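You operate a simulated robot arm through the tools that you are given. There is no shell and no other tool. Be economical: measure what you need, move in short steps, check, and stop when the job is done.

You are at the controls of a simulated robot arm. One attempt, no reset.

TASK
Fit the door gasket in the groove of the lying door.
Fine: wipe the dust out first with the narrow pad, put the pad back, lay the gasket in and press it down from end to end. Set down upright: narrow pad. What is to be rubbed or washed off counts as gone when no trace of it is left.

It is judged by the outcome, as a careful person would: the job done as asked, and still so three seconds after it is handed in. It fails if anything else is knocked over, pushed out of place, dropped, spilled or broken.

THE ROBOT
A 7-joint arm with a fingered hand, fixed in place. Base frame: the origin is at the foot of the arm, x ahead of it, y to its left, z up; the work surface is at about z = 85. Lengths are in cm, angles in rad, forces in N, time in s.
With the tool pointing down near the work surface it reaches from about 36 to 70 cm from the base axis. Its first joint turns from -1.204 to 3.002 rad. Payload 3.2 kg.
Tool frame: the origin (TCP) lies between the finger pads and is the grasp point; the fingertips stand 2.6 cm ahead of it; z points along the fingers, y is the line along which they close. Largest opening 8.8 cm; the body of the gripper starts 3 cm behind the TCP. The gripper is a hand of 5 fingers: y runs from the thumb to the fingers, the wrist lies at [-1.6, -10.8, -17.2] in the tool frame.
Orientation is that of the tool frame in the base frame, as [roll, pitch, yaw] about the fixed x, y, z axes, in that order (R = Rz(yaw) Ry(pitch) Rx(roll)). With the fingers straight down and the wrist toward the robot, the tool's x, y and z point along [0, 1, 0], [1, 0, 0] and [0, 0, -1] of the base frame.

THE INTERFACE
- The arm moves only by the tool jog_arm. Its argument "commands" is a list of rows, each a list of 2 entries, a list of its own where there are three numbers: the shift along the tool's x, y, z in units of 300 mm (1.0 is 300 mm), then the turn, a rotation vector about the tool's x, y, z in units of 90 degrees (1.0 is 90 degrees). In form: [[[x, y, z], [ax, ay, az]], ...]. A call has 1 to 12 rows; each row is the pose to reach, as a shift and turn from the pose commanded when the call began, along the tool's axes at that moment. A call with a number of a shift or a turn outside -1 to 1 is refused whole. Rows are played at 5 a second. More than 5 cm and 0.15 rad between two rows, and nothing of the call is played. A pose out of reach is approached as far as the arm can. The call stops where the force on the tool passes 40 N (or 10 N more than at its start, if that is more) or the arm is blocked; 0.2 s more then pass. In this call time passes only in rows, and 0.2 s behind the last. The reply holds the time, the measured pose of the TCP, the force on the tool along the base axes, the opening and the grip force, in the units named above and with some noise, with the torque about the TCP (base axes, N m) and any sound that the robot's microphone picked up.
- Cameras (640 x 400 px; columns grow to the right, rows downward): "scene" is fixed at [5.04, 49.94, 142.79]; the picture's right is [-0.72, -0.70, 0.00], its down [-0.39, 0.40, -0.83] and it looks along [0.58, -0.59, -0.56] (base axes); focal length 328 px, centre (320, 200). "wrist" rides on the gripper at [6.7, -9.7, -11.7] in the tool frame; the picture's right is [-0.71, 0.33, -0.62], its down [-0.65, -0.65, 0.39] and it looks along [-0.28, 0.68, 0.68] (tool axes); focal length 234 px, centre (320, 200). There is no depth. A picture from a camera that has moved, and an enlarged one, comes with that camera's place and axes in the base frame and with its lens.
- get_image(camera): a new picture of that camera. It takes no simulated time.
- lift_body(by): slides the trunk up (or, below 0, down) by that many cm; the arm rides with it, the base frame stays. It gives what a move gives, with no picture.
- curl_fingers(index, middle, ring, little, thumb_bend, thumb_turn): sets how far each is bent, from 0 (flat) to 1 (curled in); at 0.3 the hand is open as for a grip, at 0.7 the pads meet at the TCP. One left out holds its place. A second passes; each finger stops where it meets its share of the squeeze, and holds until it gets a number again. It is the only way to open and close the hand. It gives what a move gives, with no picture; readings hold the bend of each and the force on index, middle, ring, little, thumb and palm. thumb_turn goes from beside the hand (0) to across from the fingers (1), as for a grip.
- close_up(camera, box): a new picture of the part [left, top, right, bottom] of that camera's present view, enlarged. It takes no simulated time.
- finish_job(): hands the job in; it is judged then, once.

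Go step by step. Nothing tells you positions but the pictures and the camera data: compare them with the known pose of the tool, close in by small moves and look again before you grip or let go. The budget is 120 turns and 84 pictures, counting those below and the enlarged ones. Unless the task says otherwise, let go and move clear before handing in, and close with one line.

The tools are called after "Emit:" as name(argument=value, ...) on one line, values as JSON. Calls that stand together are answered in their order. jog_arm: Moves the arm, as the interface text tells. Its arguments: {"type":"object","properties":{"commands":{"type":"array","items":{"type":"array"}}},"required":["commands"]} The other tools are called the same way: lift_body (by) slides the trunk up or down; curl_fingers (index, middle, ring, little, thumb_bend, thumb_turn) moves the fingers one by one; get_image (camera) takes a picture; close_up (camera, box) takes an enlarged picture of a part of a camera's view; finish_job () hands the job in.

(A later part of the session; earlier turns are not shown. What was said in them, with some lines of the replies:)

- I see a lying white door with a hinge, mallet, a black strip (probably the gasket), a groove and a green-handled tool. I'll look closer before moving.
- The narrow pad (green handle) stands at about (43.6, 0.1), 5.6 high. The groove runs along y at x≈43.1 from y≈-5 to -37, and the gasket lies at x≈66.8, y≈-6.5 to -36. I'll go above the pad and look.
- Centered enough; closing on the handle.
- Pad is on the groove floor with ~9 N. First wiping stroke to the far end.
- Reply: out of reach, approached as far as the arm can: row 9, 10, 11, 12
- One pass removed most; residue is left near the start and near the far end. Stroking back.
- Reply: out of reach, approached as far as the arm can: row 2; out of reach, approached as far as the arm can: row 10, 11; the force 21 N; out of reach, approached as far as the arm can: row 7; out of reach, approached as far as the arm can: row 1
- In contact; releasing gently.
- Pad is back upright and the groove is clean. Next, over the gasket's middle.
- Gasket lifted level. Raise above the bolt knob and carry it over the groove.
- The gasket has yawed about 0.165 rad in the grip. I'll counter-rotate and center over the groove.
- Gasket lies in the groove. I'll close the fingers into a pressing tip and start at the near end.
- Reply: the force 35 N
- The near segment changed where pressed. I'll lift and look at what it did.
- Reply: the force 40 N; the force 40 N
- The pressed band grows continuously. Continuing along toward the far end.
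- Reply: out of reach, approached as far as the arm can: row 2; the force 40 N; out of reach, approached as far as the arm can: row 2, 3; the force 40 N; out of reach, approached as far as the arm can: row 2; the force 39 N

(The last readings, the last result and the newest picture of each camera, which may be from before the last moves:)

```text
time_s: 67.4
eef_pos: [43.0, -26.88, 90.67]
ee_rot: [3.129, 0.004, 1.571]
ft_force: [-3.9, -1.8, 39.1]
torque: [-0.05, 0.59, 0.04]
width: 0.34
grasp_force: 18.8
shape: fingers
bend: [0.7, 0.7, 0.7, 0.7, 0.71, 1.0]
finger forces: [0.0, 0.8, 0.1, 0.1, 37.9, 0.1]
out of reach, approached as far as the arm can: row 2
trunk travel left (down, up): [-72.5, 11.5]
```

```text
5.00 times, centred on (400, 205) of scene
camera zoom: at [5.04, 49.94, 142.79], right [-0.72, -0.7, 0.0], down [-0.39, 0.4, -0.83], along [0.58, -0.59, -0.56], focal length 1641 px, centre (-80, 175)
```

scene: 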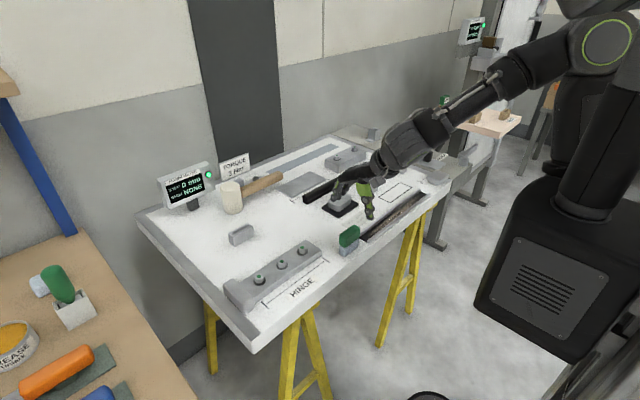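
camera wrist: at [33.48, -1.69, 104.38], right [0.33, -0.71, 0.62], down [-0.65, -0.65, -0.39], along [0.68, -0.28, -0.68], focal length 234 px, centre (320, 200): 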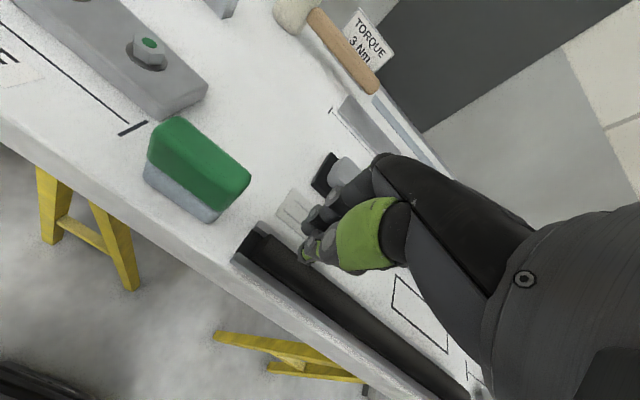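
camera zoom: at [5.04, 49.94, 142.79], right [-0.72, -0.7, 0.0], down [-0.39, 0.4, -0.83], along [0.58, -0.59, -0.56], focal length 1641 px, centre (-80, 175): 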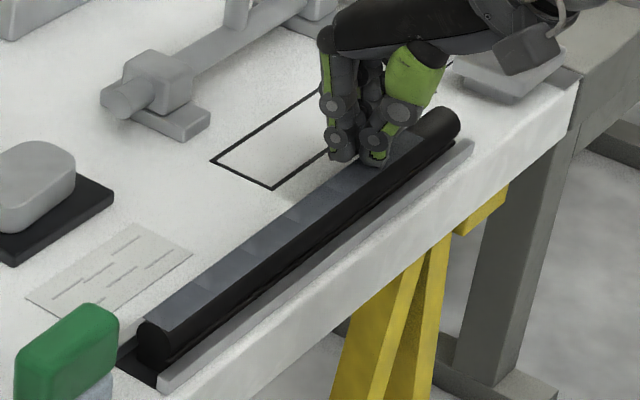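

Emit:
jog_arm(commands=[[[0, 0, -0.03], [0, 0, 0]], [[-0.06, 0, -0.05], [0, 0, 0]], [[-0.12, 0, -0.05], [0, 0, 0]], [[-0.12, 0, -0.03], [0, 0, 0]], [[-0.12, 0, -0.02], [0, 0, 0]], [[-0.12, 0, -0.01], [0, 0, 0]], [[-0.12, 0, 0], [0, 0, 0]]])

Emit:
jog_arm(commands=[[[0, 0, -0.03], [0, 0, 0]], [[-0.06, 0, -0.05], [0, 0, 0]], [[-0.115, 0, -0.05], [0, 0, 0]], [[-0.115, 0, -0.03], [0, 0, 0]], [[-0.115, 0, -0.02], [0, 0, 0]], [[-0.115, 0, -0.01], [0, 0, 0]], [[-0.115, 0, 0], [0, 0, 0]]])

Emit:
close_up(camera="scene", box=[390, 155, 460, 215])

```text
time_s: 69.0
eef_pos: [42.99, -30.19, 90.67]
ee_rot: [3.129, 0.004, 1.57]
ft_force: [-2.7, -1.4, 37.8]
torque: [0.05, 0.5, 0.0]
width: 0.22
grasp_force: 19.2
shape: fingers
bend: [0.7, 0.7, 0.7, 0.7, 0.72, 1.0]
finger forces: [0.0, 1.3, 0.1, 0.1, 36.4, 0.1]
trunk travel left (down, up): [-72.5, 11.5]
```

```text
time_s: 70.6
eef_pos: [43.22, -33.91, 90.57]
ee_rot: [3.131, 0.005, 1.572]
ft_force: [-2.8, 0.0, 34.7]
torque: [0.02, 0.47, 0.0]
width: 0.17
grasp_force: 17.9
shape: fingers
bend: [0.7, 0.7, 0.7, 0.7, 0.72, 1.0]
finger forces: [0.0, 0.0, 0.0, 0.0, 35.2, 0.0]
trunk travel left (down, up): [-72.5, 11.5]
```

```text
6.67 times, centred on (425, 185) of scene
camera zoom: at [5.04, 49.94, 142.79], right [-0.72, -0.7, 0.0], down [-0.39, 0.4, -0.83], along [0.58, -0.59, -0.56], focal length 2188 px, centre (-380, 300)
```

zoom: 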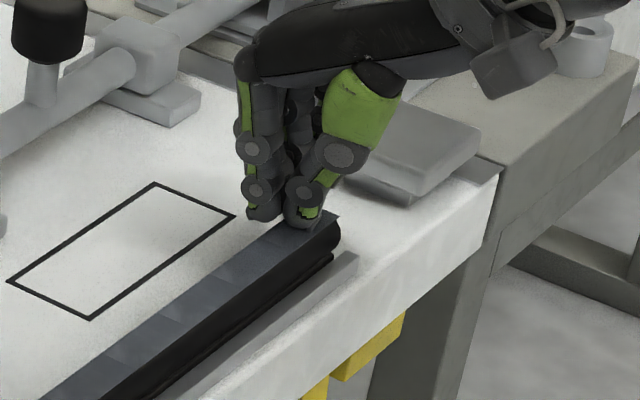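

The band reaches the far end. Lifting clear to check the seating.

Emit:
jog_arm(commands=[[[0, 0, -0.05], [0, 0, 0]], [[0.03, 0, -0.12], [0, 0, 0]], [[0.13, 0, -0.2], [0, 0, 0]], [[0.25, 0, -0.25], [0, 0, 0]], [[0.37, 0, -0.3], [0, 0, 0]], [[0.49, 0, -0.3], [0, 0, 0]], [[0.61, 0, -0.3], [0, 0, 0]], [[0.73, 0, -0.25], [0, 0, 0]], [[0.83, 0, -0.15], [0, 0, 0]], [[0.89, 0, -0.08], [0, 0, 0]], [[0.89, 0, -0.06], [0, 0, 0]]])

Emit:
close_up(camera="scene", box=[400, 160, 450, 205])

Emit:
close_up(camera="scene", box=[345, 195, 415, 250])

```text
time_s: 73.0
eef_pos: [43.37, -7.03, 91.97]
ee_rot: [3.14, 0.003, 1.571]
ft_force: [-0.8, 0.2, 0.4]
torque: [-0.03, 0.02, -0.03]
width: 0.41
grasp_force: 0.1
shape: fingers
bend: [0.7, 0.7, 0.7, 0.7, 0.7, 1.0]
finger forces: [0.0, 0.0, 0.1, 0.0, 0.0, 0.0]
out of reach, approached as far as the arm can: row 6, 7, 8, 9
trunk travel left (down, up): [-72.5, 11.5]
```

```text
8.89 times, centred on (425, 182) of scene
camera zoom: at [5.04, 49.94, 142.79], right [-0.72, -0.7, 0.0], down [-0.39, 0.4, -0.83], along [0.58, -0.59, -0.56], focal length 2917 px, centre (-613, 356)
```

zoom: 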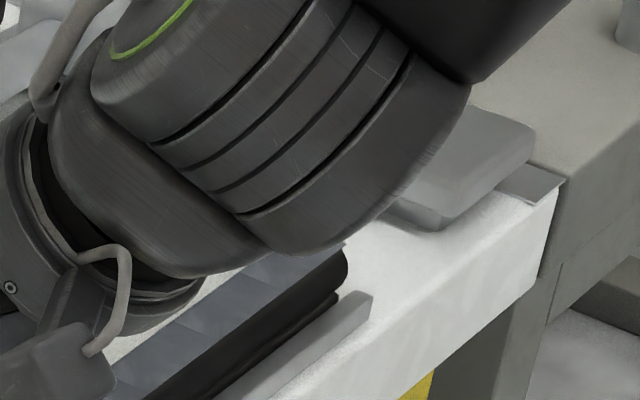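

```text
7.27 times, centred on (380, 222) of scene
camera zoom: at [5.04, 49.94, 142.79], right [-0.72, -0.7, 0.0], down [-0.39, 0.4, -0.83], along [0.58, -0.59, -0.56], focal length 2387 px, centre (-116, 36)
```

zoom: 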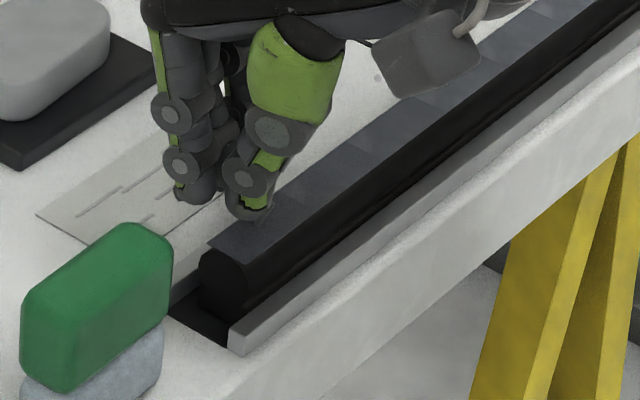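

Emit:
jog_arm(commands=[[[-0.005, -0.004, 0.02], [0, 0, 0]], [[-0.005, -0.004, 0.034], [0, 0, 0]], [[-0.005, -0.004, 0.044], [0, 0, 0]], [[-0.005, -0.004, 0.054], [0, 0, 0]], [[-0.005, -0.004, 0.06], [0, 0, 0]]])

Emit:
jog_arm(commands=[[[0, 0, -0.05], [0, 0, 0]], [[0, 0, -0.15], [0, 0, 0]], [[0, 0, -0.3], [0, 0, 0]], [[0, 0.05, -0.42], [0, 0, 0]], [[0, 0.15, -0.5], [0, 0, 0]], [[0, 0.3, -0.5], [0, 0, 0]], [[0.1, 0.4, -0.5], [0, 0, 0]], [[0.2, 0.45, -0.5], [0, 0, 0]], [[0.3, 0.45, -0.5], [0, 0, 0]]])

Emit:
get_image(camera="scene")

Emit:
close_up(camera="scene", box=[340, 165, 450, 255])

```text
time_s: 74.3
eef_pos: [43.45, -7.21, 90.71]
ee_rot: [3.12, -0.007, 1.571]
ft_force: [-3.3, 0.4, 25.8]
torque: [0.02, 0.54, -0.02]
width: 0.69
grasp_force: 13.2
shape: fingers
bend: [0.7, 0.7, 0.7, 0.7, 0.7, 1.0]
finger forces: [0.1, 0.1, 0.0, 0.0, 26.2, 0.0]
trunk travel left (down, up): [-72.5, 11.5]
stopped in row 5: the force on the tool passed its limit at 41 N (the readings are from after the stop); the commanded pose is now the measured one
```

```text
time_s: 76.3
eef_pos: [56.88, 1.83, 105.57]
ee_rot: [3.134, -0.001, 1.571]
ft_force: [0.6, 0.0, -0.1]
torque: [-0.02, -0.01, 0.0]
width: 0.39
grasp_force: 0.1
shape: fingers
bend: [0.7, 0.7, 0.7, 0.7, 0.7, 1.0]
finger forces: [0.0, 0.0, 0.1, 0.0, 0.0, 0.0]
trunk travel left (down, up): [-72.5, 11.5]
```

```text
11 pictures are left
```

scene: 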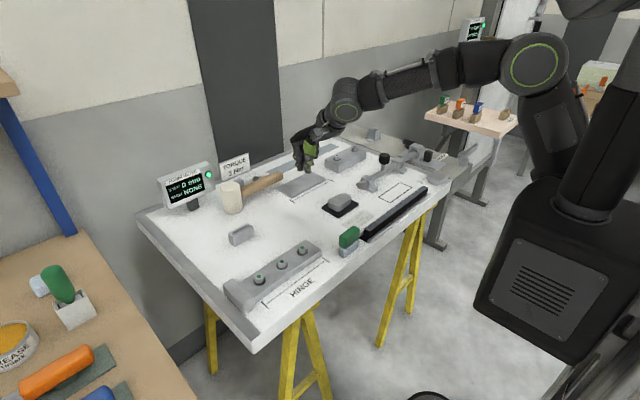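

```text
4.44 times, centred on (395, 210) of scene
camera zoom: at [5.04, 49.94, 142.79], right [-0.72, -0.7, 0.0], down [-0.39, 0.4, -0.83], along [0.58, -0.59, -0.56], focal length 1459 px, centre (-13, 156)
```

zoom: 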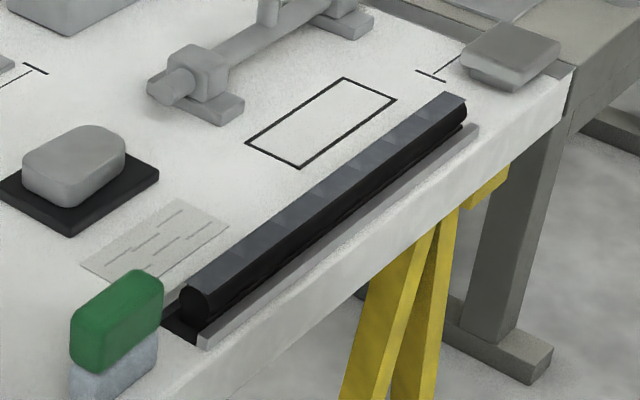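

Emit:
close_up(camera="scene", box=[350, 215, 400, 255])

Emit:
close_up(camera="scene", box=[405, 175, 455, 215])

```text
10.00 times, centred on (375, 235) of scene
camera zoom: at [5.04, 49.94, 142.79], right [-0.72, -0.7, 0.0], down [-0.39, 0.4, -0.83], along [0.58, -0.59, -0.56], focal length 3282 px, centre (-230, -150)
```

zoom: 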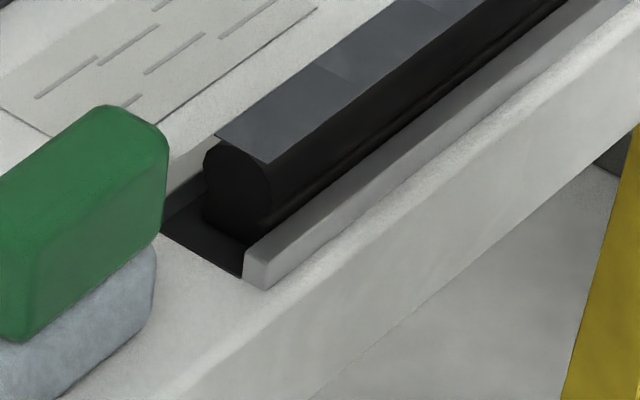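

```text
10.00 times, centred on (430, 195) of scene
camera zoom: at [5.04, 49.94, 142.79], right [-0.72, -0.7, 0.0], down [-0.39, 0.4, -0.83], along [0.58, -0.59, -0.56], focal length 3282 px, centre (-780, 250)
```

zoom: 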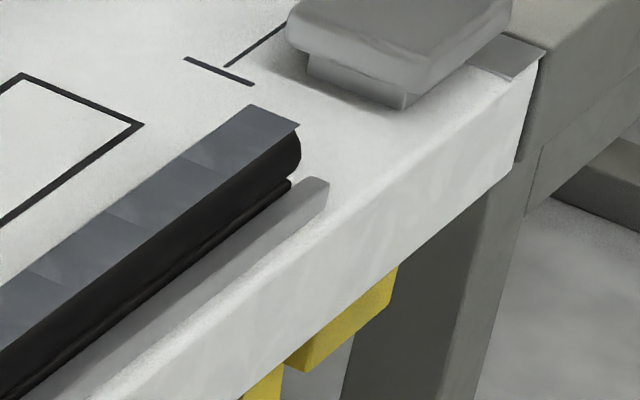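

The groove is wiped clean and the pad is back upright. The gasket lies level between the rails, with the pressed band running from one end to the other, and the hand is clear.

Emit:
finish_job()

```text
The job is handed in.
```

I wiped the groove clean, put the narrow pad back upright within about 0.3 cm of where it stood, laid the gasket in and pressed it down from end to end; nothing else on the door was moved.
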